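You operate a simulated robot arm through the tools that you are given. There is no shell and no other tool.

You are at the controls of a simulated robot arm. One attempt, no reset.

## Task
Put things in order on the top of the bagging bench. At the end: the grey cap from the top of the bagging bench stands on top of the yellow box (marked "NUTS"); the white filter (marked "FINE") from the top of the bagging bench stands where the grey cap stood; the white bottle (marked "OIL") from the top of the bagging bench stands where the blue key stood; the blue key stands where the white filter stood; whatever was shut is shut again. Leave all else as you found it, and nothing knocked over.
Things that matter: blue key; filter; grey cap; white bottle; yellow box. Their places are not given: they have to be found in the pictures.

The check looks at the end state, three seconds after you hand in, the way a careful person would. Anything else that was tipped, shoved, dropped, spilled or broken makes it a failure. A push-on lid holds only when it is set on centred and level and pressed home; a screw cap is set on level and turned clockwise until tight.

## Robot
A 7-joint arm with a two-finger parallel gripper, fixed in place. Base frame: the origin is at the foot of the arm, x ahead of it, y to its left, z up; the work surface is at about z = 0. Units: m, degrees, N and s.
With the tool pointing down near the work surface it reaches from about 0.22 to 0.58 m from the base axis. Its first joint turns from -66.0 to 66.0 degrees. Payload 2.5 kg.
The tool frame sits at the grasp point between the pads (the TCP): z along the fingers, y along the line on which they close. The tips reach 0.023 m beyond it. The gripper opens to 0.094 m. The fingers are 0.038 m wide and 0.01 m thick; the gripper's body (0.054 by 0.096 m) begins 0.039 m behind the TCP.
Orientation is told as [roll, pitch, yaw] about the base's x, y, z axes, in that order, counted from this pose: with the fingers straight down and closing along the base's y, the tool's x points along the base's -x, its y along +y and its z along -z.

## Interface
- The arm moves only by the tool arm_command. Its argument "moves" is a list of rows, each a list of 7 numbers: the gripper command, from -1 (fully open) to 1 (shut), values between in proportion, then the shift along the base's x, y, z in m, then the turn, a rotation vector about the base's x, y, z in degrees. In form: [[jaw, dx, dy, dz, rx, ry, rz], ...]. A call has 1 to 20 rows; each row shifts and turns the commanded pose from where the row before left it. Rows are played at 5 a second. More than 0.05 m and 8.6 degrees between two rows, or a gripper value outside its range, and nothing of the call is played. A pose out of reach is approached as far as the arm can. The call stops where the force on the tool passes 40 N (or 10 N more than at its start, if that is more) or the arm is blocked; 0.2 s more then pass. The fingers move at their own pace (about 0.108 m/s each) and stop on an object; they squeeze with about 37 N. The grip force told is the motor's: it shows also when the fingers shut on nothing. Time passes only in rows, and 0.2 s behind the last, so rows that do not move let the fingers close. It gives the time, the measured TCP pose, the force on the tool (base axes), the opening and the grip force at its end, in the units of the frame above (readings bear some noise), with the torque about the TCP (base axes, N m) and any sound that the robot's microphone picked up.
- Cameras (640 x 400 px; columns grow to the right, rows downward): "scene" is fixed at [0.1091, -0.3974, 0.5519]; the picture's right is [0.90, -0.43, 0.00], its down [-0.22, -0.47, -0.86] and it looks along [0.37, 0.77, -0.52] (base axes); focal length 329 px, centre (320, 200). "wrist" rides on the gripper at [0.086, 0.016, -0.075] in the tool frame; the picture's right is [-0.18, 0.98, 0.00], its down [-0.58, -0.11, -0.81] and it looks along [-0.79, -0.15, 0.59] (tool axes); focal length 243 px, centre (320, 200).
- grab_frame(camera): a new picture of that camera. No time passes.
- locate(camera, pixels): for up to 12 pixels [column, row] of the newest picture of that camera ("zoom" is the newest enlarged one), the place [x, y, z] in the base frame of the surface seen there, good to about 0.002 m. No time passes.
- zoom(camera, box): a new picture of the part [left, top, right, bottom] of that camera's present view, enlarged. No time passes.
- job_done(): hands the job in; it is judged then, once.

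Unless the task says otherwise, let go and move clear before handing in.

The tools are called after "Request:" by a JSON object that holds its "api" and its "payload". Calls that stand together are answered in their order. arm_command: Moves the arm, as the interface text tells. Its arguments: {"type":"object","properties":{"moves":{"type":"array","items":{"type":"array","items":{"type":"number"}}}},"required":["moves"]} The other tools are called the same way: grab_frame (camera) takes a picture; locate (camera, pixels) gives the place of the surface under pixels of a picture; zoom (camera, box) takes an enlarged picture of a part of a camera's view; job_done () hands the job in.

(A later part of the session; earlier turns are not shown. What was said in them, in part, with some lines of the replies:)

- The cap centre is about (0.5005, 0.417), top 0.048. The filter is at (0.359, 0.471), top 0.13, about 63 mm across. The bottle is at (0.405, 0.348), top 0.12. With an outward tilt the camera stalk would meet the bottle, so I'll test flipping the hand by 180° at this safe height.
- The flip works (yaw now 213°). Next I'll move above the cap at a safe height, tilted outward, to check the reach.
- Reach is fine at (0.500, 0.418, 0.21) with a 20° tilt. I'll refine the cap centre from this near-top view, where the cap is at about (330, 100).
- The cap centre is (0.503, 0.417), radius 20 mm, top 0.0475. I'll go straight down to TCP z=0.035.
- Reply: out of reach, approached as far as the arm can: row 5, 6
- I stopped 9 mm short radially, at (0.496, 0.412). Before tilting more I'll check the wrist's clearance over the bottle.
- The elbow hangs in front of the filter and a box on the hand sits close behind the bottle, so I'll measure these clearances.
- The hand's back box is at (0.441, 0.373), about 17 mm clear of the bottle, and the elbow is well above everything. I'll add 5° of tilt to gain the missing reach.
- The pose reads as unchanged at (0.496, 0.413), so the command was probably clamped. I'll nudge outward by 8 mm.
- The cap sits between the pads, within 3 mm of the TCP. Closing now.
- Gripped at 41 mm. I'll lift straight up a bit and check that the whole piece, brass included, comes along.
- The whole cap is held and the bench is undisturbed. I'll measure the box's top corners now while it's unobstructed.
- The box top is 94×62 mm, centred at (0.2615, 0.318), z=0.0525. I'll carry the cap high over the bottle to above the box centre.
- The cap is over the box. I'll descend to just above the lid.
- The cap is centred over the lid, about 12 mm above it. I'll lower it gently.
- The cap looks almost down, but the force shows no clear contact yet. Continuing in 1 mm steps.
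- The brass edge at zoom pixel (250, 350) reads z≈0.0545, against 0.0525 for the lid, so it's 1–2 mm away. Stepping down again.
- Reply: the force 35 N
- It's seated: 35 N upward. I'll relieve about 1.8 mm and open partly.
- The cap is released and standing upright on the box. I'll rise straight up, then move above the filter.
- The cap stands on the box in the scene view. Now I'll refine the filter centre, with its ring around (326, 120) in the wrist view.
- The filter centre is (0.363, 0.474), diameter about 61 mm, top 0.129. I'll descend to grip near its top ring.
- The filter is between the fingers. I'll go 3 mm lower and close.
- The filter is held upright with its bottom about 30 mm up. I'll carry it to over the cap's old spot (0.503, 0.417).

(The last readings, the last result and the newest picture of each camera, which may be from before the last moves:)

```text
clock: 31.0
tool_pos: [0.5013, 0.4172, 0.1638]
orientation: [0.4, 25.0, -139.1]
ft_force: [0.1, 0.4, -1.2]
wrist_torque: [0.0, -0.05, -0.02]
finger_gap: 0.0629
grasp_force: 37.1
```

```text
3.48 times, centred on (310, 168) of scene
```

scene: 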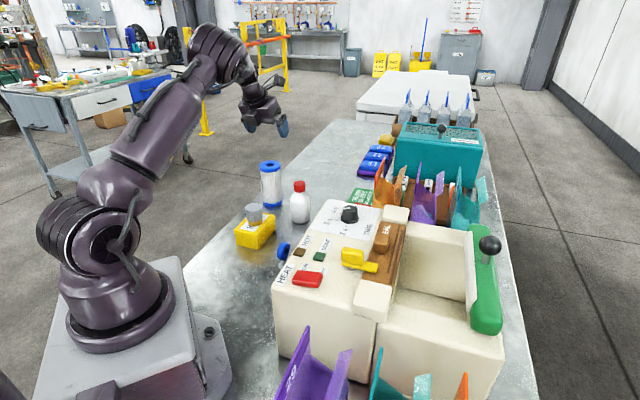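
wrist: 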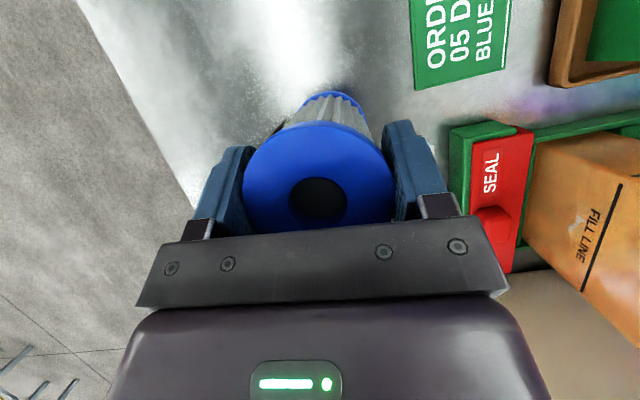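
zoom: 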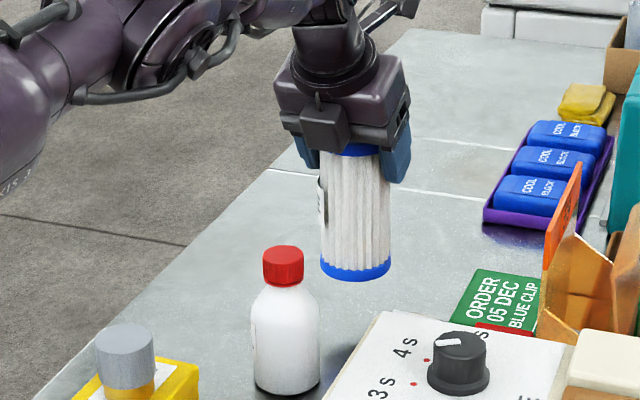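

It's in position above the spot. Descending to a few mm above the bench.

Request:
{"api": "arm_command", "payload": {"moves": [[1, 0.001, 0, -0.02, 0, 0, 0], [1, 0, 0, -0.018, 0, 0, 0], [1, 0, 0, -0.006, 0, 0, 0], [1, 0, 0, 0, 0, 0, 0], [1, 0, 0, 0, 0, 0, 0]]}}

Request:
{"api": "zoom", "payload": {"camera": "scene", "box": [270, 140, 370, 220]}}

```text
clock: 32.2
tool_pos: [0.5043, 0.4162, 0.1215]
orientation: [0.3, 25.1, -139.2]
ft_force: [0.3, 0.5, -0.7]
wrist_torque: [0.0, 0.01, -0.03]
finger_gap: 0.0629
grasp_force: 36.6
```

```text
5.00 times, centred on (320, 180) of scene
```

zoom: 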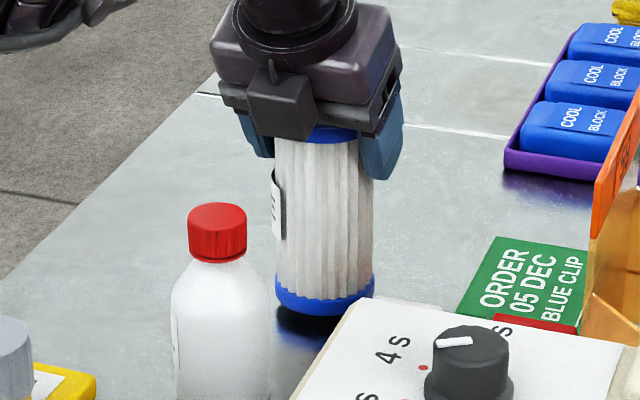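

About 8 mm to go. Lowering in small steps.

Request:
{"api": "arm_command", "payload": {"moves": [[1, 0, 0, -0.004, 0, 0, 0], [1, 0, 0, -0.002, 0, 0, 0], [1, 0, 0, 0, 0, 0, 0]]}}

Request:
{"api": "arm_command", "payload": {"moves": [[1, 0, 0, -0.001, 0, 0, 0], [1, 0, 0, 0, 0, 0, 0]]}}

Request:
{"api": "arm_command", "payload": {"moves": [[1, 0, 0, -0.001, 0, 0, 0], [1, 0, 0, 0, 0, 0, 0]]}}

```text
clock: 33.0
tool_pos: [0.502, 0.4167, 0.1128]
orientation: [0.3, 25.0, -139.1]
ft_force: [0.2, 0.0, -1.1]
wrist_torque: [-0.02, -0.01, 0.01]
finger_gap: 0.0626
grasp_force: 37.0
```

```text
clock: 33.6
tool_pos: [0.5042, 0.4171, 0.1132]
orientation: [0.3, 25.1, -139.2]
ft_force: [-0.4, 0.2, -1.4]
wrist_torque: [-0.01, 0.0, 0.0]
finger_gap: 0.0628
grasp_force: 36.8
```

```text
clock: 34.2
tool_pos: [0.5021, 0.4168, 0.1128]
orientation: [0.3, 25.0, -139.1]
ft_force: [-0.2, -0.7, 0.9]
wrist_torque: [0.01, 0.0, -0.03]
finger_gap: 0.0627
grasp_force: 36.8
```

Request:
{"api": "arm_command", "payload": {"moves": [[1, 0, 0, -0.001, 0, 0, 0], [1, 0, 0, 0, 0, 0, 0]]}}

```text
clock: 34.8
tool_pos: [0.5031, 0.417, 0.1116]
orientation: [0.3, 25.1, -139.1]
ft_force: [-3.5, -3.5, 13.2]
wrist_torque: [-0.31, 0.77, 0.16]
finger_gap: 0.0627
grasp_force: 37.4
```

Contact at 13 N. Relieving slightly and opening.

Request:
{"api": "arm_command", "payload": {"moves": [[1, 0, 0, 0.0006, 0, 0, 0], [0.0, 0, 0, 0, 0, 0, 0], [-0.6, 0, 0, 0, 0, 0, 0], [-1, 0, 0, 0, 0, 0, 0], [-1, 0, 0, 0, 0, 0, 0]]}}

Request:
{"api": "grab_frame", "payload": {"camera": "wrist"}}

Request:
{"api": "zoom", "payload": {"camera": "scene", "box": [270, 140, 370, 220]}}

```text
clock: 36.0
tool_pos: [0.5017, 0.4162, 0.1101]
orientation: [0.3, 25.0, -139.1]
ft_force: [-0.3, 0.1, 0.0]
wrist_torque: [-0.03, 0.01, 0.02]
finger_gap: 0.0943
grasp_force: 0.0
```

```text
taken
```

wrist: 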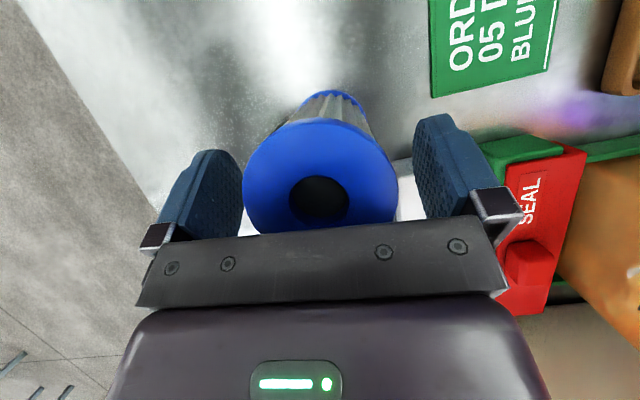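

```text
5.00 times, centred on (320, 180) of scene
```

zoom: 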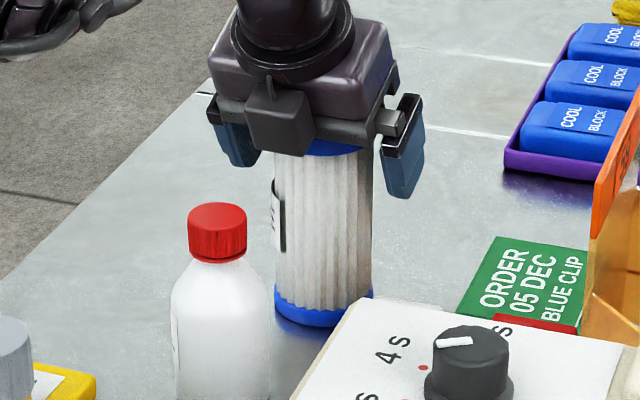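

The filter stands upright on the cap's former spot, and the fingers are clear. I'll rise, then move above the key, reducing the tilt to 15° and aligning the yaw with the key's ring.

Request:
{"api": "arm_command", "payload": {"moves": [[-1, 0, 0, 0.03, 0, 0, 0], [-1, 0, 0, 0.04, 0, 0, 0], [-1, 0, 0, 0.04, 0, 0, 0], [-1, 0, 0, 0.03, 0, 0, 0], [-1, -0.0301, -0.0339, 0, -3.2, 3.8, 0], [-1, -0.0301, -0.0339, 0, -3.2, 3.8, 0], [-1, -0.0301, -0.0339, 0, 0, 0, 2.5], [-1, -0.0301, -0.0339, 0, 0, 0, 0], [-1, -0.0301, -0.0339, 0, 0, 0, 0], [-1, -0.0301, -0.0339, 0, 0, 0, 0], [-1, -0.0301, -0.0339, 0, 0, 0, 0], [-1, 0, 0, 0, 0, 0, 0], [-1, 0, 0, 0, 0, 0, 0]]}}

Request:
{"api": "grab_frame", "payload": {"camera": "wrist"}}

Request:
{"api": "grab_frame", "payload": {"camera": "scene"}}

```text
clock: 38.8
tool_pos: [0.2925, 0.1809, 0.251]
orientation: [0.2, 15.0, -136.5]
ft_force: [0.0, 0.1, -0.4]
wrist_torque: [-0.02, 0.01, 0.01]
finger_gap: 0.094
grasp_force: 0.0
```

```text
taken
```

wrist: 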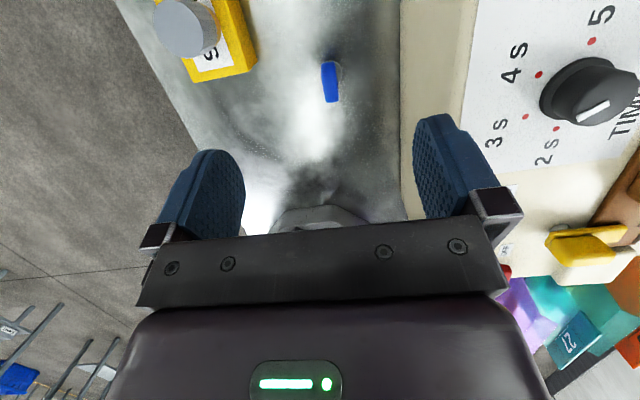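

```text
taken
```

scene: 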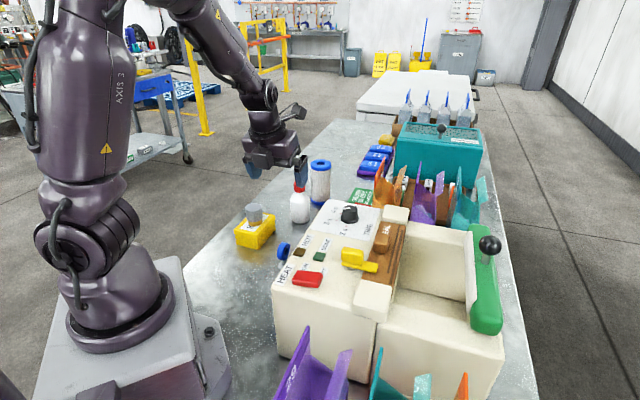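

The filter and cap look good in the scene view. I'll zoom on the key from above, at about (331, 82) in the wrist view.

Request:
{"api": "zoom", "payload": {"camera": "wrist", "box": [300, 50, 364, 115]}}

```text
6.15 times, centred on (332, 82) of wrist
```

zoom: 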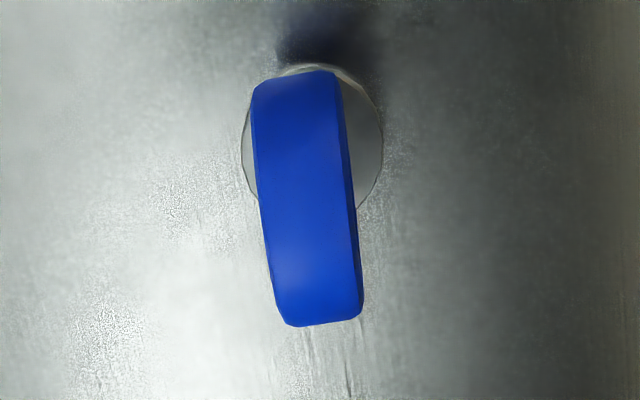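

Request:
{"api": "locate", "payload": {"camera": "zoom", "pixels": [[260, 110], [335, 110], [275, 290], [355, 290], [300, 200], [262, 200], [345, 200], [340, 85], [375, 150], [248, 160], [300, 75], [320, 315]]}}

Request:
{"api": "locate", "payload": {"camera": "wrist", "pixels": [[410, 60], [405, 130], [400, 30], [470, 60], [399, 210], [250, 210], [320, 212], [195, 80], [248, 60]]}}

```text
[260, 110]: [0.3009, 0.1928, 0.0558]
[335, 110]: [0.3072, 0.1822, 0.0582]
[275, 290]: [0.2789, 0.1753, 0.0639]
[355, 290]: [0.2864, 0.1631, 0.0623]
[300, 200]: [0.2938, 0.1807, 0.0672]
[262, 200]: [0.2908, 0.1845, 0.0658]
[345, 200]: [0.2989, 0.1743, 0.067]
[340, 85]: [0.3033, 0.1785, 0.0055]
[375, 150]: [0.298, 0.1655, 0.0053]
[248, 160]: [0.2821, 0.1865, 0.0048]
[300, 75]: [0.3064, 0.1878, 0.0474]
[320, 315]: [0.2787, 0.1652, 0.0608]
```

```text
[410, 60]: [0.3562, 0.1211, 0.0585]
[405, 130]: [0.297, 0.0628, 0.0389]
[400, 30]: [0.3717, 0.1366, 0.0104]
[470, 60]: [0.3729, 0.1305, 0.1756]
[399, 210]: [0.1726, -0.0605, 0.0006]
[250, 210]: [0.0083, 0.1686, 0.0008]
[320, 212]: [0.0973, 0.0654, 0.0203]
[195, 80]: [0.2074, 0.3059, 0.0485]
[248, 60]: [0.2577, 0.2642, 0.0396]
```

The key centre is (0.2915, 0.1767) with its ring plane at about 40.5°, top 0.067. I'll descend in line with the ring, jaws part-closed.

Request:
{"api": "arm_command", "payload": {"moves": [[-0.4, -0.001, -0.0042, -0.036, 0, 0, -3], [-0.4, 0, 0, -0.036, 0, 0, 0], [-0.4, 0, 0, -0.036, 0, 0, 0], [-0.4, 0, 0, -0.036, 0, 0, 0], [-0.4, 0, 0, -0.018, 0, 0, 0], [-0.4, 0, 0, 0, 0, 0, 0], [-0.4, 0, 0, 0, 0, 0, 0]]}}

Request:
{"api": "grab_frame", "payload": {"camera": "wrist"}}

Request:
{"api": "zoom", "payload": {"camera": "scene", "box": [210, 150, 346, 270]}}

```text
clock: 40.4
tool_pos: [0.2911, 0.1748, 0.0897]
orientation: [0.1, 15.1, -139.7]
ft_force: [0.2, 0.1, -0.2]
wrist_torque: [0.0, -0.02, 0.0]
finger_gap: 0.0657
grasp_force: 0.0
```

```text
taken
```

wrist: 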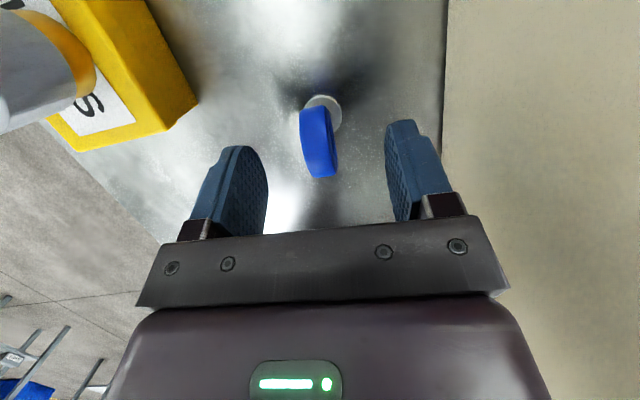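

```text
3.33 times, centred on (278, 210) of scene
```

zoom: 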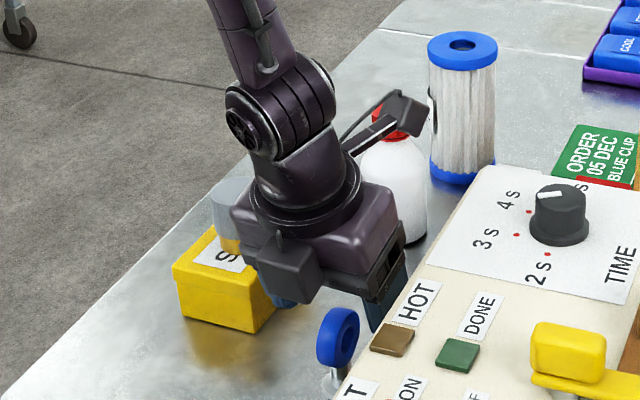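

The key's ring is between the pads and aligned. I'll go down the last 40 mm to z≈0.05.

Request:
{"api": "arm_command", "payload": {"moves": [[-0.4, 0, 0.001, -0.02, 0, 0, 0], [-0.4, 0, 0, -0.02, 0, 0, 0], [-0.4, 0, 0, 0, 0, 0, 0]]}}

Request:
{"api": "grab_frame", "payload": {"camera": "wrist"}}

Request:
{"api": "zoom", "payload": {"camera": "scene", "box": [240, 200, 316, 270]}}

```text
clock: 41.2
tool_pos: [0.2897, 0.1749, 0.0498]
orientation: [0.3, 15.1, -139.7]
ft_force: [0.8, 0.7, 0.1]
wrist_torque: [0.0, -0.01, 0.02]
finger_gap: 0.0656
grasp_force: 0.0
```

```text
taken
```

wrist: 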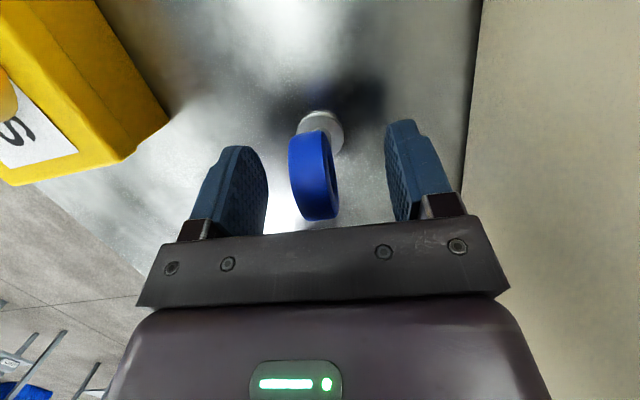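

```text
5.71 times, centred on (278, 235) of scene
```

zoom: 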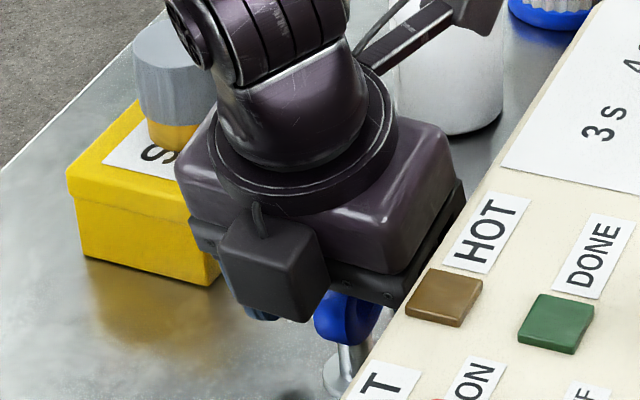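

Request:
{"api": "locate", "payload": {"camera": "wrist", "pixels": [[294, 190], [330, 190], [312, 205], [265, 200], [392, 190], [240, 150], [393, 125], [320, 130], [325, 213]]}}

```text
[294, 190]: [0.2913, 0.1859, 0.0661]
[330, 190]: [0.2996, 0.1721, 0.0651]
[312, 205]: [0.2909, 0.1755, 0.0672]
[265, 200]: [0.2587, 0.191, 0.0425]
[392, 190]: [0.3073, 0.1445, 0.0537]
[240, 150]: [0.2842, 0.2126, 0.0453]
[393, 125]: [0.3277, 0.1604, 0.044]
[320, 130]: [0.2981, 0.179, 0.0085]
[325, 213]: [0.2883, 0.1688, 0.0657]
```

The ring midline and the finger midline agree within 1 mm. Closing on the key.

Request:
{"api": "arm_command", "payload": {"moves": [[0.3, 0, 0, 0, 0, 0, 0], [1, 0, 0, 0, 0, 0, 0], [1, 0, 0, 0, 0, 0, 0], [1, 0, 0, 0, 0, 0, 0]]}}

Request:
{"api": "grab_frame", "payload": {"camera": "wrist"}}

```text
clock: 42.2
tool_pos: [0.288, 0.1742, 0.0508]
orientation: [0.2, 15.1, -139.6]
ft_force: [-0.2, -0.8, 0.2]
wrist_torque: [-0.02, -0.01, -0.02]
finger_gap: 0.0153
grasp_force: 36.8
```

```text
taken
```

wrist: 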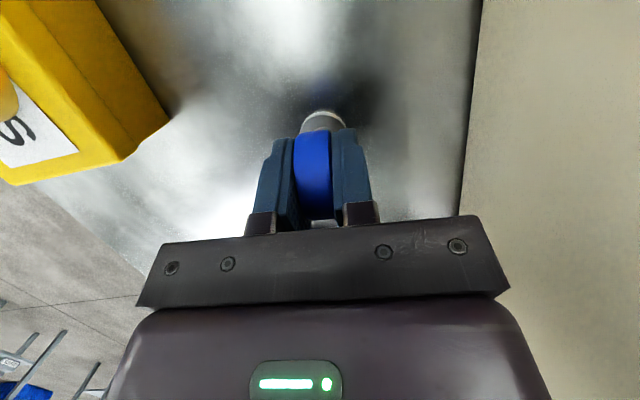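

Gripped at 15 mm. Lifting gently and watching the force.

Request:
{"api": "arm_command", "payload": {"moves": [[1, 0, 0, 0.005, 0, 0, 0], [1, 0, 0, 0.01, 0, 0, 0], [1, 0, 0, 0.02, 0, 0, 0], [1, 0, 0, 0.03, 0, 0, 0], [1, 0, 0, 0.03, 0, 0, 0], [1, 0, 0, 0, 0, 0, 0]]}}

Request:
{"api": "zoom", "payload": {"camera": "scene", "box": [210, 150, 346, 270]}}

Request:
{"api": "grab_frame", "payload": {"camera": "wrist"}}

```text
clock: 43.6
tool_pos: [0.2914, 0.1757, 0.1437]
orientation: [0.2, 15.1, -139.7]
ft_force: [0.2, 0.2, -0.7]
wrist_torque: [0.0, -0.01, 0.04]
finger_gap: 0.0155
grasp_force: 37.3
```

```text
3.33 times, centred on (278, 210) of scene
```

zoom: 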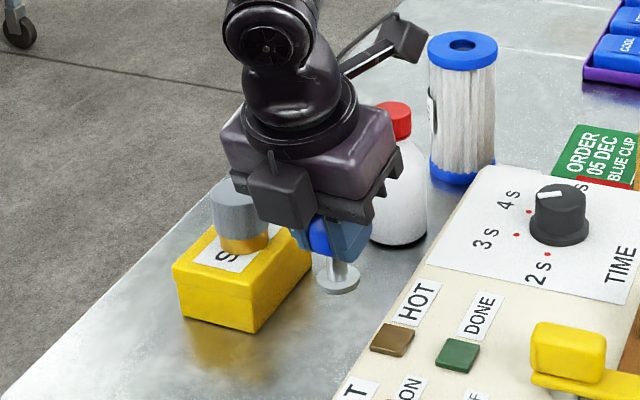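

```text
taken
```

wrist: 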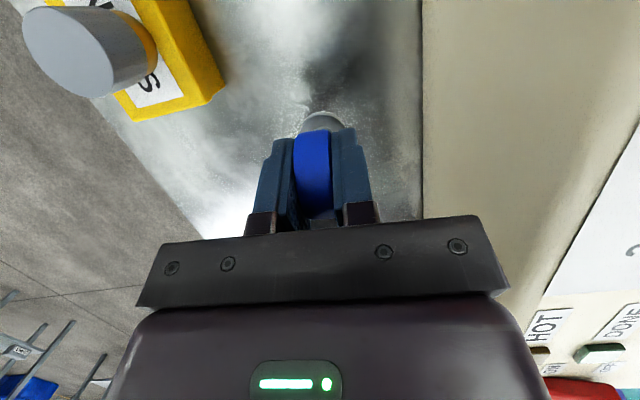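

The key came up cleanly with its foot. I'll rise to 0.225 and carry it between the cap and bottle to the filter's old spot.

Request:
{"api": "arm_command", "payload": {"moves": [[1, 0, 0, 0.04, 0, 0, 0], [1, 0, 0, 0.04, 0, 0, 0], [1, 0.0101, 0.0424, 0, 0, 0, 0], [1, 0.0101, 0.0424, 0, 0, 0, 0], [1, 0.0101, 0.0424, 0, 0, 0, 0], [1, 0.0101, 0.0424, 0, 0, 0, 0], [1, 0.0101, 0.0424, 0, 0, 0, 0], [1, 0.0101, 0.0424, 0, 0, 0, 0], [1, 0.0101, 0.0424, 0, 0, 0, 0], [1, 0, 0, 0, 0, 0, 0], [1, 0, 0, 0, 0, 0, 0]]}}

Request:
{"api": "grab_frame", "payload": {"camera": "wrist"}}

Request:
{"api": "grab_frame", "payload": {"camera": "scene"}}

```text
clock: 46.0
tool_pos: [0.3582, 0.4713, 0.2231]
orientation: [0.2, 15.1, -139.7]
ft_force: [0.0, -0.1, -0.8]
wrist_torque: [0.02, 0.01, -0.02]
finger_gap: 0.0154
grasp_force: 36.7
```

```text
taken
```

wrist: 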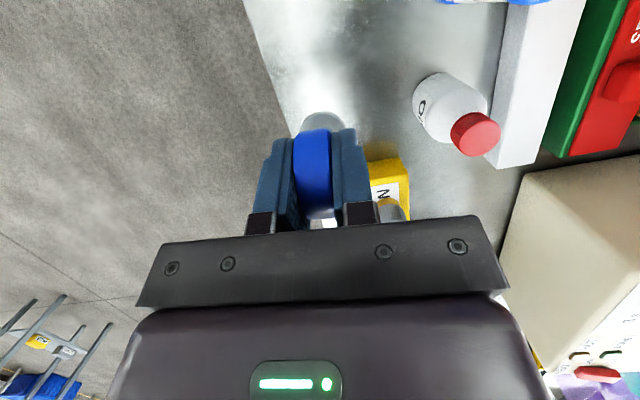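

```text
taken
```

scene: 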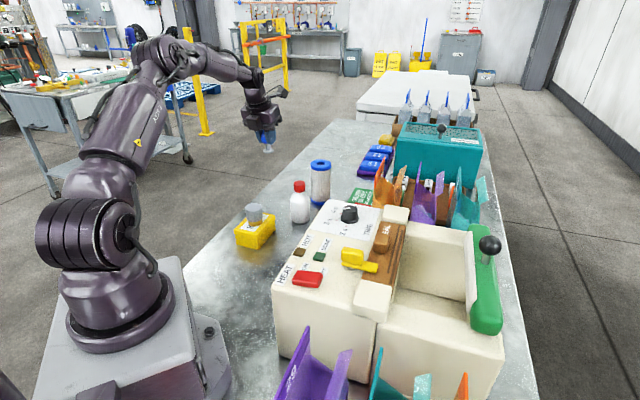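

Now over the filter's former spot. I'll descend to leave about 12 mm under the foot.

Request:
{"api": "arm_command", "payload": {"moves": [[1, 0.001, 0.0005, -0.04, 0, 0, 0], [1, 0.001, 0.0005, -0.04, 0, 0, 0], [1, 0, 0, -0.04, 0, 0, 0], [1, 0, 0, -0.025, 0, 0, 0], [1, 0, 0, -0.015, 0, 0, 0], [1, 0, 0, 0, 0, 0, 0], [1, 0, 0, 0, 0, 0, 0]]}}

Request:
{"api": "zoom", "payload": {"camera": "scene", "box": [220, 130, 340, 230]}}

Request:
{"api": "grab_frame", "payload": {"camera": "wrist"}}

```text
clock: 47.6
tool_pos: [0.3621, 0.4735, 0.0649]
orientation: [0.2, 15.0, -139.6]
ft_force: [-0.4, 0.1, -0.7]
wrist_torque: [0.0, 0.02, 0.02]
finger_gap: 0.0153
grasp_force: 37.1
```

```text
4.00 times, centred on (280, 180) of scene
```

zoom: 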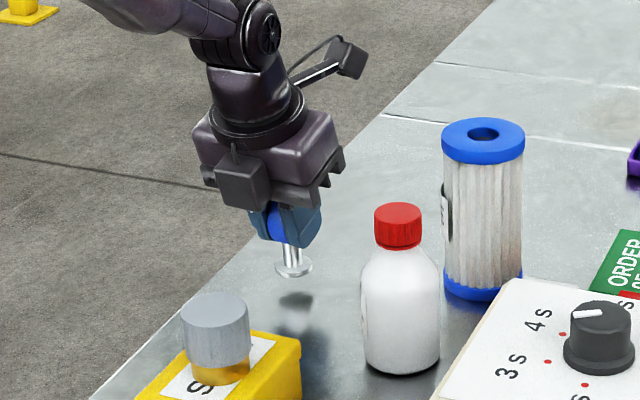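

```text
taken
```

wrist: 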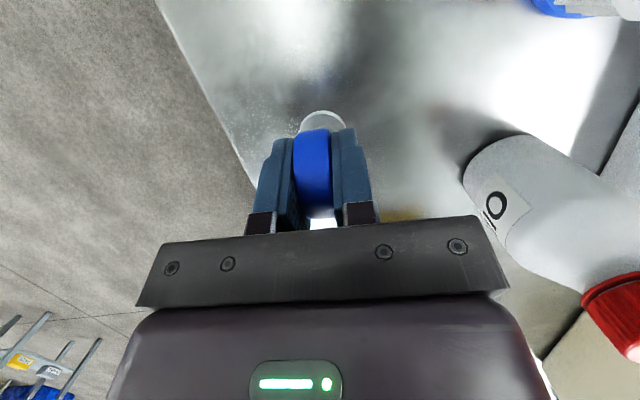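

Request:
{"api": "zoom", "payload": {"camera": "scene", "box": [272, 180, 312, 214]}}

```text
11.76 times, centred on (292, 197) of scene
```

zoom: 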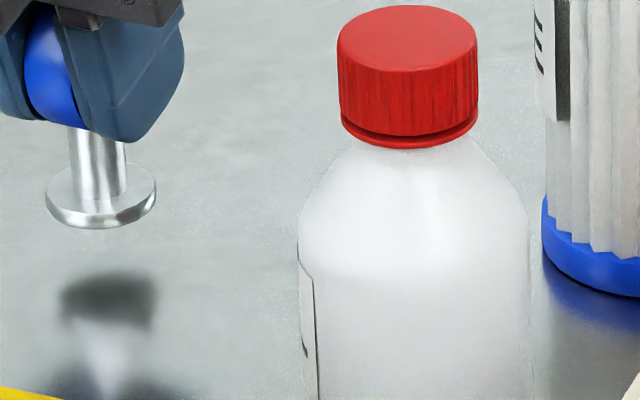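

Request:
{"api": "locate", "payload": {"camera": "zoom", "pixels": [[55, 192], [148, 192], [100, 210], [100, 188], [100, 165], [75, 185], [130, 185]]}}

```text
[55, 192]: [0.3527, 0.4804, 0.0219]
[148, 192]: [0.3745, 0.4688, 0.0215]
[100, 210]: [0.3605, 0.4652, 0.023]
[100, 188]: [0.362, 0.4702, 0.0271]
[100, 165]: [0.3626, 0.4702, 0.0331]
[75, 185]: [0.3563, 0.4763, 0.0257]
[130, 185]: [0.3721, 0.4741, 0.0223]
```

The foot is centred at about (0.364, 0.475), the filter's spot, and roughly 14 mm up. Lowering it in small steps.

Request:
{"api": "arm_command", "payload": {"moves": [[1, 0, 0, -0.006, 0, 0, 0], [1, 0, 0, -0.004, 0, 0, 0], [1, 0, 0, -0.001, 0, 0, 0], [1, 0, 0, 0, 0, 0, 0]]}}

Request:
{"api": "arm_command", "payload": {"moves": [[1, 0, 0, -0.001, 0, 0, 0], [1, 0, 0, 0, 0, 0, 0]]}}

Request:
{"api": "arm_command", "payload": {"moves": [[1, 0, 0, -0.001, 0, 0, 0], [1, 0, 0, 0, 0, 0, 0]]}}

```text
clock: 48.6
tool_pos: [0.3645, 0.4747, 0.0529]
orientation: [0.3, 15.2, -139.6]
ft_force: [-0.5, 0.4, -0.6]
wrist_torque: [0.02, 0.0, 0.05]
finger_gap: 0.0154
grasp_force: 36.5
```

```text
clock: 49.2
tool_pos: [0.363, 0.4737, 0.0522]
orientation: [0.2, 15.2, -139.5]
ft_force: [-0.9, 0.1, -1.2]
wrist_torque: [-0.04, -0.04, -0.01]
finger_gap: 0.0154
grasp_force: 36.7
```

```text
clock: 49.8
tool_pos: [0.3637, 0.4735, 0.0505]
orientation: [0.2, 14.9, -139.6]
ft_force: [-0.4, -0.1, -0.2]
wrist_torque: [0.04, -0.01, 0.0]
finger_gap: 0.0152
grasp_force: 37.2
```

Request:
{"api": "arm_command", "payload": {"moves": [[1, -0.001, 0, -0.001, 0, 0, 0], [1, 0, 0, 0, 0, 0, 0]]}}

Request:
{"api": "arm_command", "payload": {"moves": [[1, 0, 0, -0.0007, 0, 0, 0], [1, 0, 0, 0, 0, 0, 0]]}}

```text
clock: 50.4
tool_pos: [0.3628, 0.4736, 0.0495]
orientation: [0.2, 15.1, -139.6]
ft_force: [0.2, -0.1, 1.6]
wrist_torque: [0.01, 0.01, -0.01]
finger_gap: 0.0155
grasp_force: 36.8
```

```text
clock: 51.0
tool_pos: [0.3638, 0.4752, 0.0492]
orientation: [0.2, 15.2, -139.6]
ft_force: [-4.7, -2.7, 12.7]
wrist_torque: [-0.15, 0.27, 0.03]
finger_gap: 0.0154
grasp_force: 37.1
```

The key touches down (12.7 N). Relieving slightly and opening.

Request:
{"api": "arm_command", "payload": {"moves": [[1, 0, 0, 0.0005, 0, 0, 0], [0.6, 0, 0, 0, 0, 0, 0], [0.3, 0, 0, 0, 0, 0, 0], [0, 0, 0, 0, 0, 0, 0], [-0.2, 0, 0, 0, 0, 0, 0], [-0.2, 0, 0, 0, 0, 0, 0]]}}

Request:
{"api": "grab_frame", "payload": {"camera": "wrist"}}

Request:
{"api": "zoom", "payload": {"camera": "scene", "box": [220, 130, 340, 230]}}

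```text
clock: 52.4
tool_pos: [0.3631, 0.4742, 0.0496]
orientation: [0.2, 15.1, -139.6]
ft_force: [-0.6, -0.1, 0.6]
wrist_torque: [-0.02, 0.0, 0.02]
finger_gap: 0.0563
grasp_force: 0.0
```

```text
taken
```

wrist: 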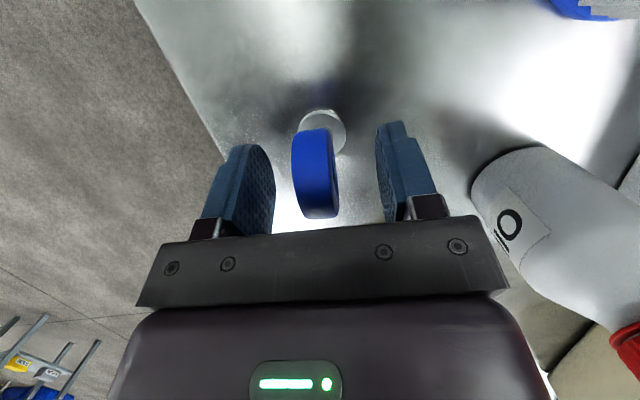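

```text
4.00 times, centred on (280, 180) of scene
```

zoom: 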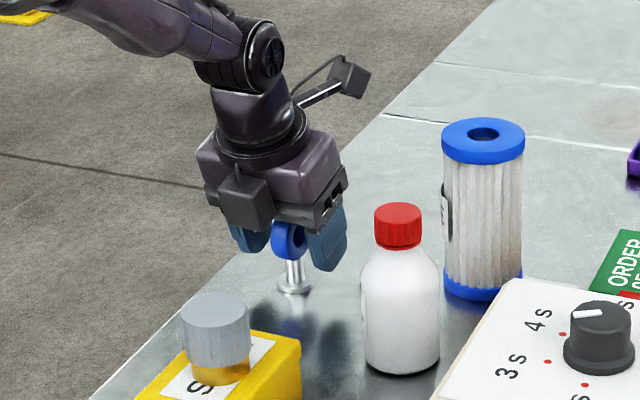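

The key stands upright on its own. I'll rise clear, straighten the tool to vertical and go above the bottle.

Request:
{"api": "arm_command", "payload": {"moves": [[-0.2, 0, 0, 0.02, 0, 0, 0], [-0.2, 0, 0, 0.045, 0, 0, 0], [-0.2, 0, 0, 0.045, 0, 0, 0], [-0.2, 0, 0, 0.045, 0, 0, 0], [-0.2, 0, 0, 0.045, 0, 0, 0], [-0.5, 0.014, -0.042, 0, -4.86, 5.71, 0], [-0.5, 0.014, -0.042, 0, -4.86, 5.71, 0], [-0.5, 0.014, -0.042, 0, 0, 0, 0], [-0.5, 0, 0, 0, 0, 0, 0], [-0.5, 0, 0, 0, 0, 0, 0]]}}

Request:
{"api": "grab_frame", "payload": {"camera": "wrist"}}

Request:
{"api": "grab_frame", "payload": {"camera": "scene"}}

```text
clock: 54.6
tool_pos: [0.4076, 0.3509, 0.252]
orientation: [0.2, 0.0, -139.6]
ft_force: [0.4, 0.9, -0.3]
wrist_torque: [-0.01, -0.01, 0.0]
finger_gap: 0.0703
grasp_force: 0.2
```

```text
taken
```

wrist: 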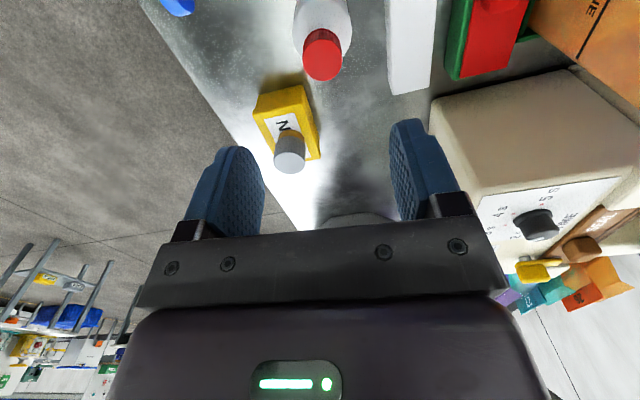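

```text
taken
```

scene: 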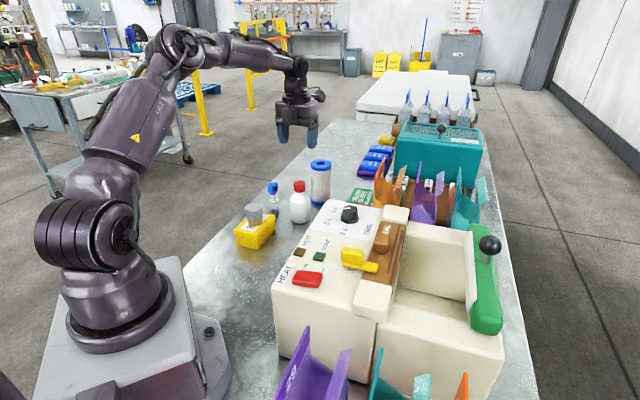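

The key stands at (273, 195) in the scene view, and the bottle is untouched. I'll zoom on the bottle's red cap in the wrist view for its centre.

Request:
{"api": "zoom", "payload": {"camera": "wrist", "box": [280, 0, 380, 90]}}

Request:
{"api": "zoom", "payload": {"camera": "scene", "box": [280, 170, 340, 230]}}

```text
4.44 times, centred on (330, 45) of wrist
```

zoom: 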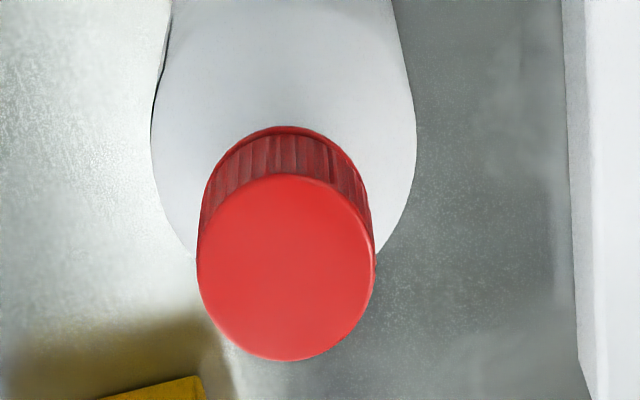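

```text
6.67 times, centred on (310, 200) of scene
```

zoom: 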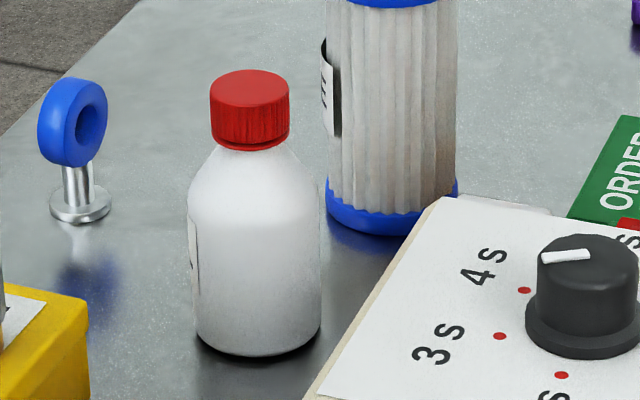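

Request:
{"api": "locate", "payload": {"camera": "wrist", "pixels": [[304, 60], [341, 60], [322, 42], [322, 79], [322, 60]]}}

Request:
{"api": "locate", "payload": {"camera": "zoom", "pixels": [[250, 112], [250, 140], [250, 158], [250, 185], [250, 215], [215, 170], [285, 165], [300, 180], [192, 205], [318, 205], [75, 205], [85, 205]]}}

```text
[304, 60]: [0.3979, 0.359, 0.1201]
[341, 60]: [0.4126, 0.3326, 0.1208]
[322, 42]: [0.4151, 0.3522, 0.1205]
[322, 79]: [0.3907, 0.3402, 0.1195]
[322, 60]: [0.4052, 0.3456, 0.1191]
```

```text
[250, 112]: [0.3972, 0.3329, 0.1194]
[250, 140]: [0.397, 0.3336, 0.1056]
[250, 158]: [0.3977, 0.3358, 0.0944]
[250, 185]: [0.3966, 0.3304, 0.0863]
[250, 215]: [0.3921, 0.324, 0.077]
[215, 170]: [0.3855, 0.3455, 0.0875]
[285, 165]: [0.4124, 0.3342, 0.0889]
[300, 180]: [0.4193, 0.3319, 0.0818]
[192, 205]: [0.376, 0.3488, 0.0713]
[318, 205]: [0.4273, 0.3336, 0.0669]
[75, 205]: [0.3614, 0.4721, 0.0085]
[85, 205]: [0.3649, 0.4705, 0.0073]
```

The bottle cap centre is (0.404, 0.346), about 33 mm wide, z 0.10–0.12, with the shoulder narrower than the cap above z≈0.089. I'll descend to TCP z=0.114 to grip the cap.

Request:
{"api": "arm_command", "payload": {"moves": [[-0.5, -0.0018, -0.0025, -0.04, 0, 0, 0], [-0.5, -0.0018, -0.0024, -0.04, 0, 0, 0], [-0.5, 0, 0, -0.038, 0, 0, 0], [-0.5, 0, 0, -0.018, 0, 0, 0], [-0.5, 0, 0, 0, 0, 0, 0], [-0.5, 0, 0, 0, 0, 0, 0]]}}

Request:
{"api": "grab_frame", "payload": {"camera": "wrist"}}

Request:
{"api": "zoom", "payload": {"camera": "scene", "box": [260, 140, 350, 230]}}

```text
clock: 56.0
tool_pos: [0.4014, 0.3433, 0.1158]
orientation: [0.2, 0.1, -139.7]
ft_force: [0.2, 0.5, -0.9]
wrist_torque: [-0.01, -0.02, 0.01]
finger_gap: 0.0705
grasp_force: 0.0
```

```text
taken
```

wrist: 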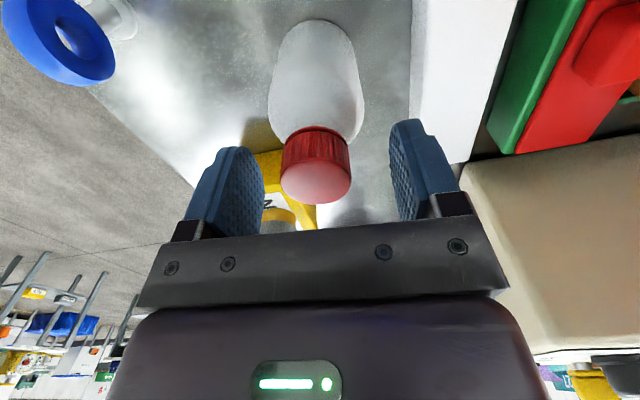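

```text
4.44 times, centred on (305, 185) of scene
```

zoom: 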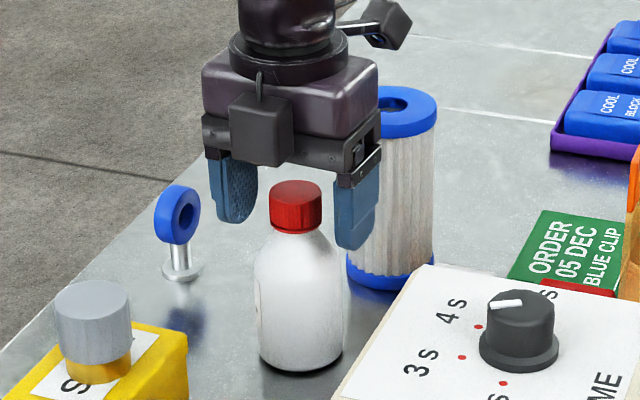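

The red cap is between the pads. A small outward nudge, then close.

Request:
{"api": "arm_command", "payload": {"moves": [[-0.5, 0.002, 0.002, -0.001, 0, 0, 0], [-0.5, 0, 0, 0, 0, 0, 0]]}}

Request:
{"api": "arm_command", "payload": {"moves": [[0.1, 0, 0, 0, 0, 0, 0], [1, 0, 0, 0, 0, 0, 0], [1, 0, 0, 0, 0, 0, 0], [1, 0, 0, 0, 0, 0, 0]]}}

Request:
{"api": "zoom", "payload": {"camera": "scene", "box": [260, 140, 350, 230]}}

```text
clock: 56.6
tool_pos: [0.4028, 0.3462, 0.1143]
orientation: [0.2, 0.2, -139.6]
ft_force: [-0.3, -0.5, 0.2]
wrist_torque: [0.01, -0.01, 0.02]
finger_gap: 0.0705
grasp_force: 0.2
```

```text
clock: 57.6
tool_pos: [0.4022, 0.3456, 0.1136]
orientation: [0.2, 0.1, -139.5]
ft_force: [-0.4, 1.4, 0.5]
wrist_torque: [0.04, 0.04, 0.0]
finger_gap: 0.0315
grasp_force: 37.0
```

```text
4.44 times, centred on (305, 185) of scene
```

zoom: 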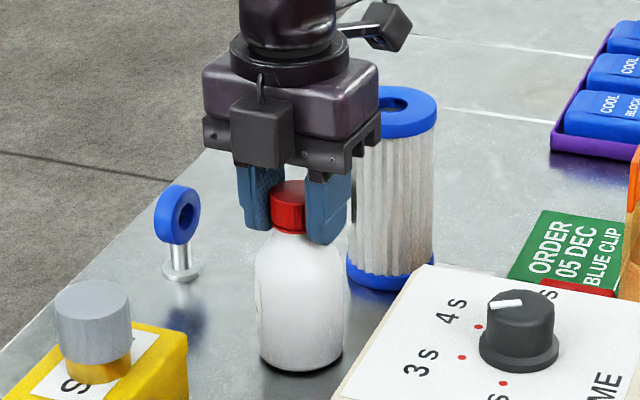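

Gripped at 31.5 mm. Lifting gently.

Request:
{"api": "arm_command", "payload": {"moves": [[1, 0, 0, 0.005, 0, 0, 0], [1, 0, 0, 0.01, 0, 0, 0], [1, 0, 0, 0.02, 0, 0, 0], [1, 0, 0, 0, 0, 0, 0]]}}

Request:
{"api": "zoom", "payload": {"camera": "scene", "box": [260, 130, 350, 220]}}

```text
clock: 58.6
tool_pos: [0.402, 0.3455, 0.1484]
orientation: [0.2, -0.1, -139.6]
ft_force: [-0.3, 0.2, -2.6]
wrist_torque: [0.02, -0.02, 0.02]
finger_gap: 0.032
grasp_force: 37.1
```

```text
4.44 times, centred on (305, 175) of scene
```

zoom: 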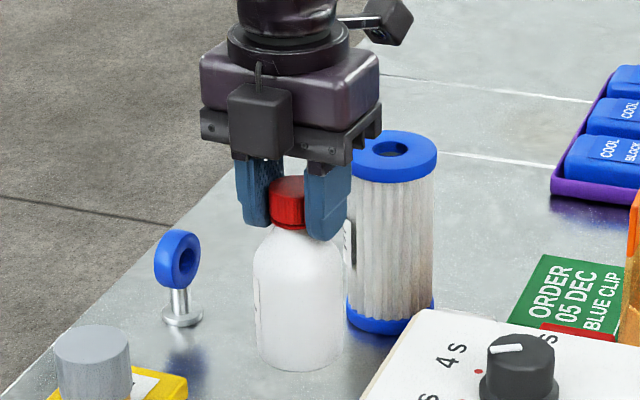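

The bottle hangs straight. I'll raise it a bit and carry it to the key's old spot (0.291, 0.1765).

Request:
{"api": "arm_command", "payload": {"moves": [[1, 0, 0, 0.04, 0, 0, 0], [1, -0.0225, -0.0338, 0, 0, 0, 0], [1, -0.0225, -0.0338, 0, 0, 0, 0], [1, -0.0225, -0.0338, 0, 0, 0, 0], [1, -0.0225, -0.0338, 0, 0, 0, 0], [1, -0.0225, -0.0338, 0, 0, 0, 0], [1, 0, 0, 0, 0, 0, 0], [1, 0, 0, 0, 0, 0, 0]]}}

Request:
{"api": "zoom", "payload": {"camera": "scene", "box": [200, 130, 360, 290]}}

Request:
{"api": "grab_frame", "payload": {"camera": "wrist"}}

```text
clock: 60.4
tool_pos: [0.292, 0.1765, 0.1864]
orientation: [0.2, 0.1, -139.5]
ft_force: [0.4, 0.5, -3.5]
wrist_torque: [0.01, 0.01, 0.0]
finger_gap: 0.0318
grasp_force: 37.1
```

```text
2.50 times, centred on (280, 210) of scene
```

zoom: 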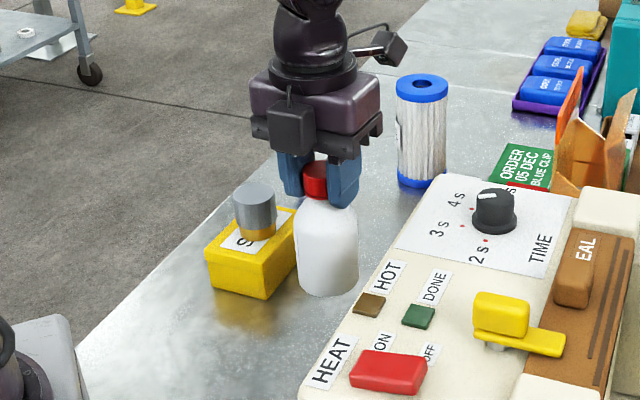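

```text
taken
```

wrist: 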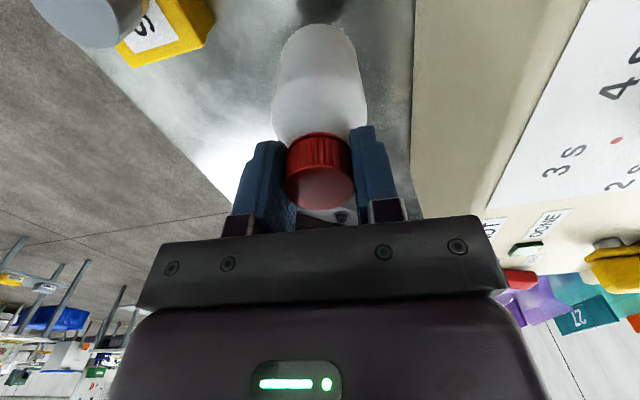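

It's clear of the box and the machine. Descending.

Request:
{"api": "arm_command", "payload": {"moves": [[1, -0.0012, 0, -0.03, 0, 0, 0], [1, 0, 0, -0.025, 0, 0, 0], [1, 0, 0, -0.008, 0, 0, 0], [1, 0, 0, 0, 0, 0, 0], [1, 0, 0, 0, 0, 0, 0]]}}

Request:
{"api": "zoom", "payload": {"camera": "scene", "box": [220, 170, 320, 270]}}

Request:
{"api": "grab_frame", "payload": {"camera": "wrist"}}

```text
clock: 61.6
tool_pos: [0.2878, 0.1752, 0.1246]
orientation: [0.2, 0.0, -139.6]
ft_force: [0.8, 0.9, -1.8]
wrist_torque: [-0.03, -0.02, 0.03]
finger_gap: 0.0318
grasp_force: 36.5
```

```text
4.00 times, centred on (270, 220) of scene
```

zoom: 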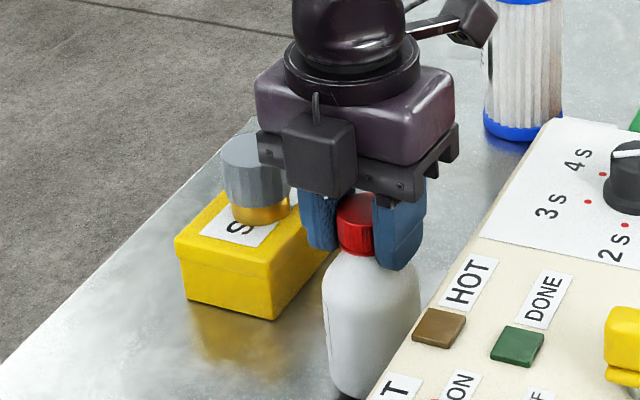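

```text
taken
```

wrist: 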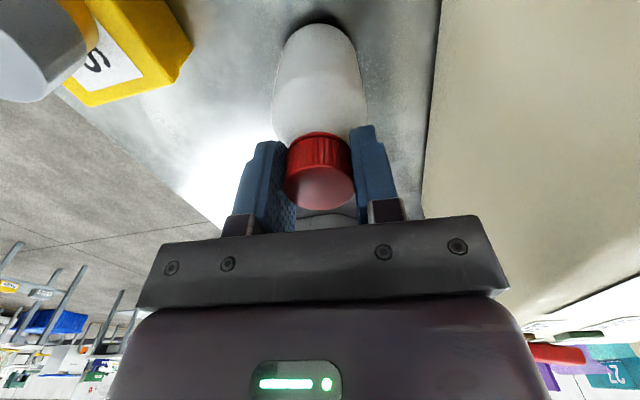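

About 10 mm left. Lowering in fine steps.

Request:
{"api": "arm_command", "payload": {"moves": [[1, 0.0008, 0.0005, -0.004, 0, 0, 0], [1, 0, 0, -0.003, 0, 0, 0], [1, 0, 0, 0, 0, 0, 0]]}}

Request:
{"api": "arm_command", "payload": {"moves": [[1, 0, 0, -0.001, 0, 0, 0], [1, 0, 0, 0, 0, 0, 0]]}}

Request:
{"api": "arm_command", "payload": {"moves": [[1, 0, 0, -0.001, 0, 0, 0], [1, 0, 0, 0, 0, 0, 0]]}}

```text
clock: 62.4
tool_pos: [0.2892, 0.1755, 0.1173]
orientation: [0.3, 0.0, -139.5]
ft_force: [0.8, -0.5, -2.3]
wrist_torque: [-0.03, -0.01, -0.01]
finger_gap: 0.0321
grasp_force: 36.9
```

```text
clock: 63.0
tool_pos: [0.2899, 0.1773, 0.1162]
orientation: [0.2, 0.0, -139.7]
ft_force: [-1.3, 0.2, -3.2]
wrist_torque: [-0.02, -0.03, 0.0]
finger_gap: 0.0316
grasp_force: 37.1
```

```text
clock: 63.6
tool_pos: [0.289, 0.1765, 0.1144]
orientation: [0.2, 0.0, -139.6]
ft_force: [-0.6, 0.5, -3.1]
wrist_torque: [-0.03, 0.0, -0.03]
finger_gap: 0.0318
grasp_force: 37.0
```

Request:
{"api": "arm_command", "payload": {"moves": [[1, 0, 0, -0.001, 0, 0, 0], [1, 0, 0, 0, 0, 0, 0]]}}

Request:
{"api": "arm_command", "payload": {"moves": [[1, 0, 0, -0.0006, 0, 0, 0], [1, 0, 0, 0, 0, 0, 0]]}}

```text
clock: 64.2
tool_pos: [0.2907, 0.1758, 0.114]
orientation: [0.2, 0.0, -139.5]
ft_force: [-0.3, 0.0, -3.3]
wrist_torque: [0.02, 0.01, 0.01]
finger_gap: 0.0317
grasp_force: 37.1
```

```text
clock: 64.8
tool_pos: [0.2904, 0.1767, 0.1149]
orientation: [0.2, 0.2, -139.6]
ft_force: [-0.2, 0.4, -2.3]
wrist_torque: [-0.01, -0.05, -0.05]
finger_gap: 0.0321
grasp_force: 37.3
```

Request:
{"api": "arm_command", "payload": {"moves": [[1, 0, 0, -0.0008, 0, 0, 0], [1, 0, 0, 0, 0, 0, 0]]}}

Request:
{"api": "arm_command", "payload": {"moves": [[1, 0, 0, -0.0006, 0, 0, 0], [1, 0, 0, 0, 0, 0, 0]]}}

```text
clock: 65.4
tool_pos: [0.2892, 0.1767, 0.1134]
orientation: [0.3, 0.2, -139.7]
ft_force: [-1.5, -1.0, 5.5]
wrist_torque: [-0.15, 0.2, -0.01]
finger_gap: 0.0318
grasp_force: 36.9
```

```text
clock: 66.0
tool_pos: [0.2909, 0.1752, 0.1129]
orientation: [0.3, 0.2, -139.5]
ft_force: [-4.7, -2.0, 21.2]
wrist_torque: [-0.25, 0.49, 0.0]
finger_gap: 0.032
grasp_force: 37.5
```

The bottle is down (21 N). Relieving slightly and opening.

Request:
{"api": "arm_command", "payload": {"moves": [[1, 0, 0, 0.0007, 0, 0, 0], [0.4, 0, 0, 0, 0, 0, 0], [0, 0, 0, 0, 0, 0, 0], [-0.4, 0, 0, 0, 0, 0, 0], [-0.4, 0, 0, 0, 0, 0, 0]]}}

Request:
{"api": "grab_frame", "payload": {"camera": "wrist"}}

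Request:
{"api": "zoom", "payload": {"camera": "scene", "box": [220, 170, 320, 270]}}

```text
clock: 67.2
tool_pos: [0.2904, 0.1761, 0.114]
orientation: [0.3, 0.1, -139.6]
ft_force: [0.7, 0.2, 0.4]
wrist_torque: [0.02, 0.02, -0.02]
finger_gap: 0.0658
grasp_force: 0.1
```

```text
taken
```

wrist: 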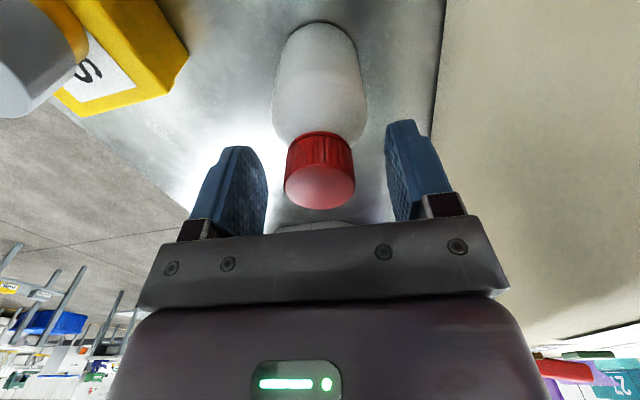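

```text
4.00 times, centred on (270, 220) of scene
```

zoom: 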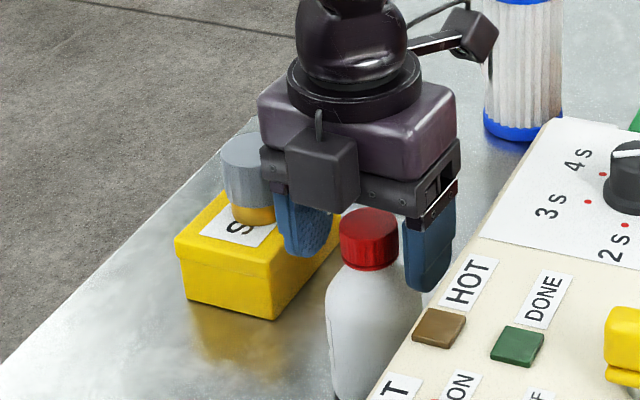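

The bottle is standing freely. I'll rise clear and inspect everything.

Request:
{"api": "arm_command", "payload": {"moves": [[-0.4, 0, 0, 0.03, 0, 0, 0], [-0.4, 0, 0, 0.045, 0, 0, 0], [-0.4, 0, 0, 0.045, 0, 0, 0], [-0.4, 0, 0, 0.045, 0, 0, 0], [-0.4, 0, 0, 0.02, 0, 0, 0], [-0.4, 0, 0, 0, 0, 0, 0], [-0.4, 0, 0, 0, 0, 0, 0]]}}

Request:
{"api": "grab_frame", "payload": {"camera": "scene"}}

Request:
{"api": "grab_frame", "payload": {"camera": "wrist"}}

Request:
{"api": "zoom", "payload": {"camera": "scene", "box": [220, 150, 380, 275]}}

```text
clock: 68.8
tool_pos: [0.3251, 0.1771, 0.2738]
orientation: [0.0, 0.0, -139.6]
ft_force: [-0.7, 0.5, 0.5]
wrist_torque: [0.01, -0.01, -0.01]
finger_gap: 0.0658
grasp_force: 0.1
out of reach, approached as far as the arm can: row 3, 4, 5
```

```text
taken
```

scene: 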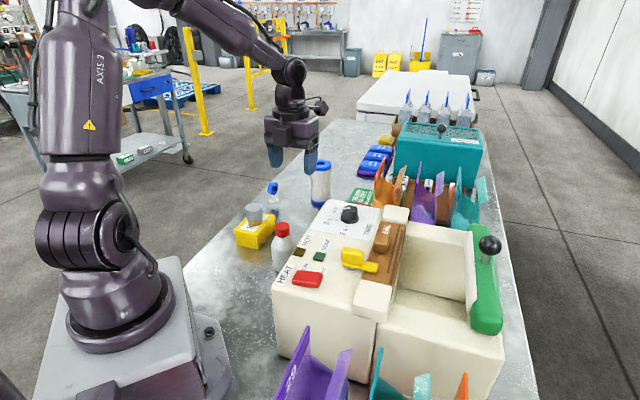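

```text
taken
```

wrist: 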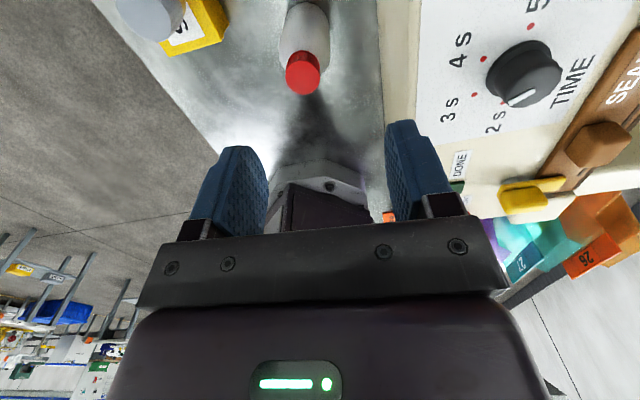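

```text
3.20 times, centred on (300, 212) of scene
```

zoom: 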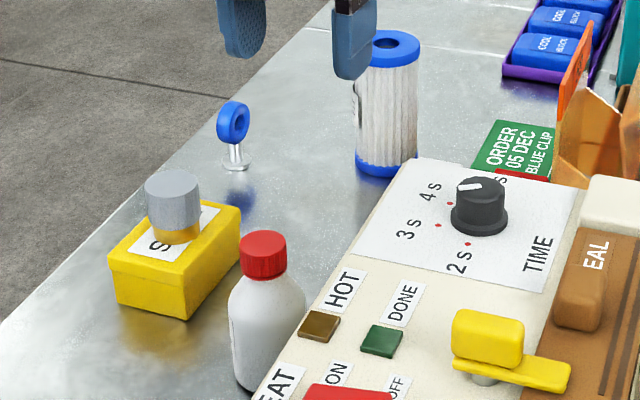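

Everything stands upright. The arm drifted a little at the top of the lift, but it was well above the bottle. I'll verify the final positions numerically.

Request:
{"api": "locate", "payload": {"camera": "zoom", "pixels": [[240, 255], [286, 255], [263, 240], [263, 262], [145, 190], [200, 190], [172, 175], [172, 205], [225, 165], [248, 165], [385, 172], [416, 160]]}}

Request:
{"api": "locate", "payload": {"camera": "wrist", "pixels": [[287, 73], [319, 73], [303, 56], [303, 91], [303, 73]]}}

```text
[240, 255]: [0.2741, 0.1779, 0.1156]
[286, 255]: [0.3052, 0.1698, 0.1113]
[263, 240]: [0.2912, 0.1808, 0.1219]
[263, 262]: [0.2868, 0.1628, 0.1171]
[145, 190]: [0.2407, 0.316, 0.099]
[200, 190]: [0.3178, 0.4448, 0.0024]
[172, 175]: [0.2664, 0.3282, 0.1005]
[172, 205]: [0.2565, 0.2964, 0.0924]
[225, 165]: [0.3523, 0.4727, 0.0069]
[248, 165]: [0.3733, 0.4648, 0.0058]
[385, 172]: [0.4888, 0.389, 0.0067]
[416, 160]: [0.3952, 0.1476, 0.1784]
```

```text
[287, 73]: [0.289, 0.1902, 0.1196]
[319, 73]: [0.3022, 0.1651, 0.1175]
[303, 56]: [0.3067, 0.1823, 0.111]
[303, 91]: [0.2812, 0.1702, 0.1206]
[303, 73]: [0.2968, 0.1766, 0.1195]
```

All four pieces are in place: the bottle at about (0.292, 0.177), the key at about (0.363, 0.473), the filter on the cap's old spot, and the cap centred on the NUTS box. All are upright, nothing else moved, and the gripper is open and clear, so I'm handing in.

Request:
{"api": "job_done", "payload": {}}

```text
The job is handed in.
```

I finished all four moves and handed the job in. I haven't seen the check's verdict. In the last pictures everything stood upright, nothing else had visibly moved, and the gripper was open and clear.

| Item | Where it stands now | Measured centre (x, y in m) |
|---|---|---|
| Grey cap | centred on top of the yellow "NUTS" box | about (0.262, 0.316) |
| White "FINE" filter | where the grey cap stood | set down at about (0.503, 0.417) |
| Blue key | where the white filter stood | about (0.363, 0.473) |
| White "OIL" bottle | where the blue key stood | about (0.292, 0.177) |

- **Filter position:** the filter's figure is the arm's reading when I set it down. The other three were measured in the pictures afterwards.
- **Lids and caps:** I opened nothing. I carried the bottle by its red screw cap, straight up and down without turning the hand.
- **Last lift:** after letting go of the bottle, the arm hit its reach limit and drifted about 35 mm sideways. By then it was well above the bottle, which did not move.
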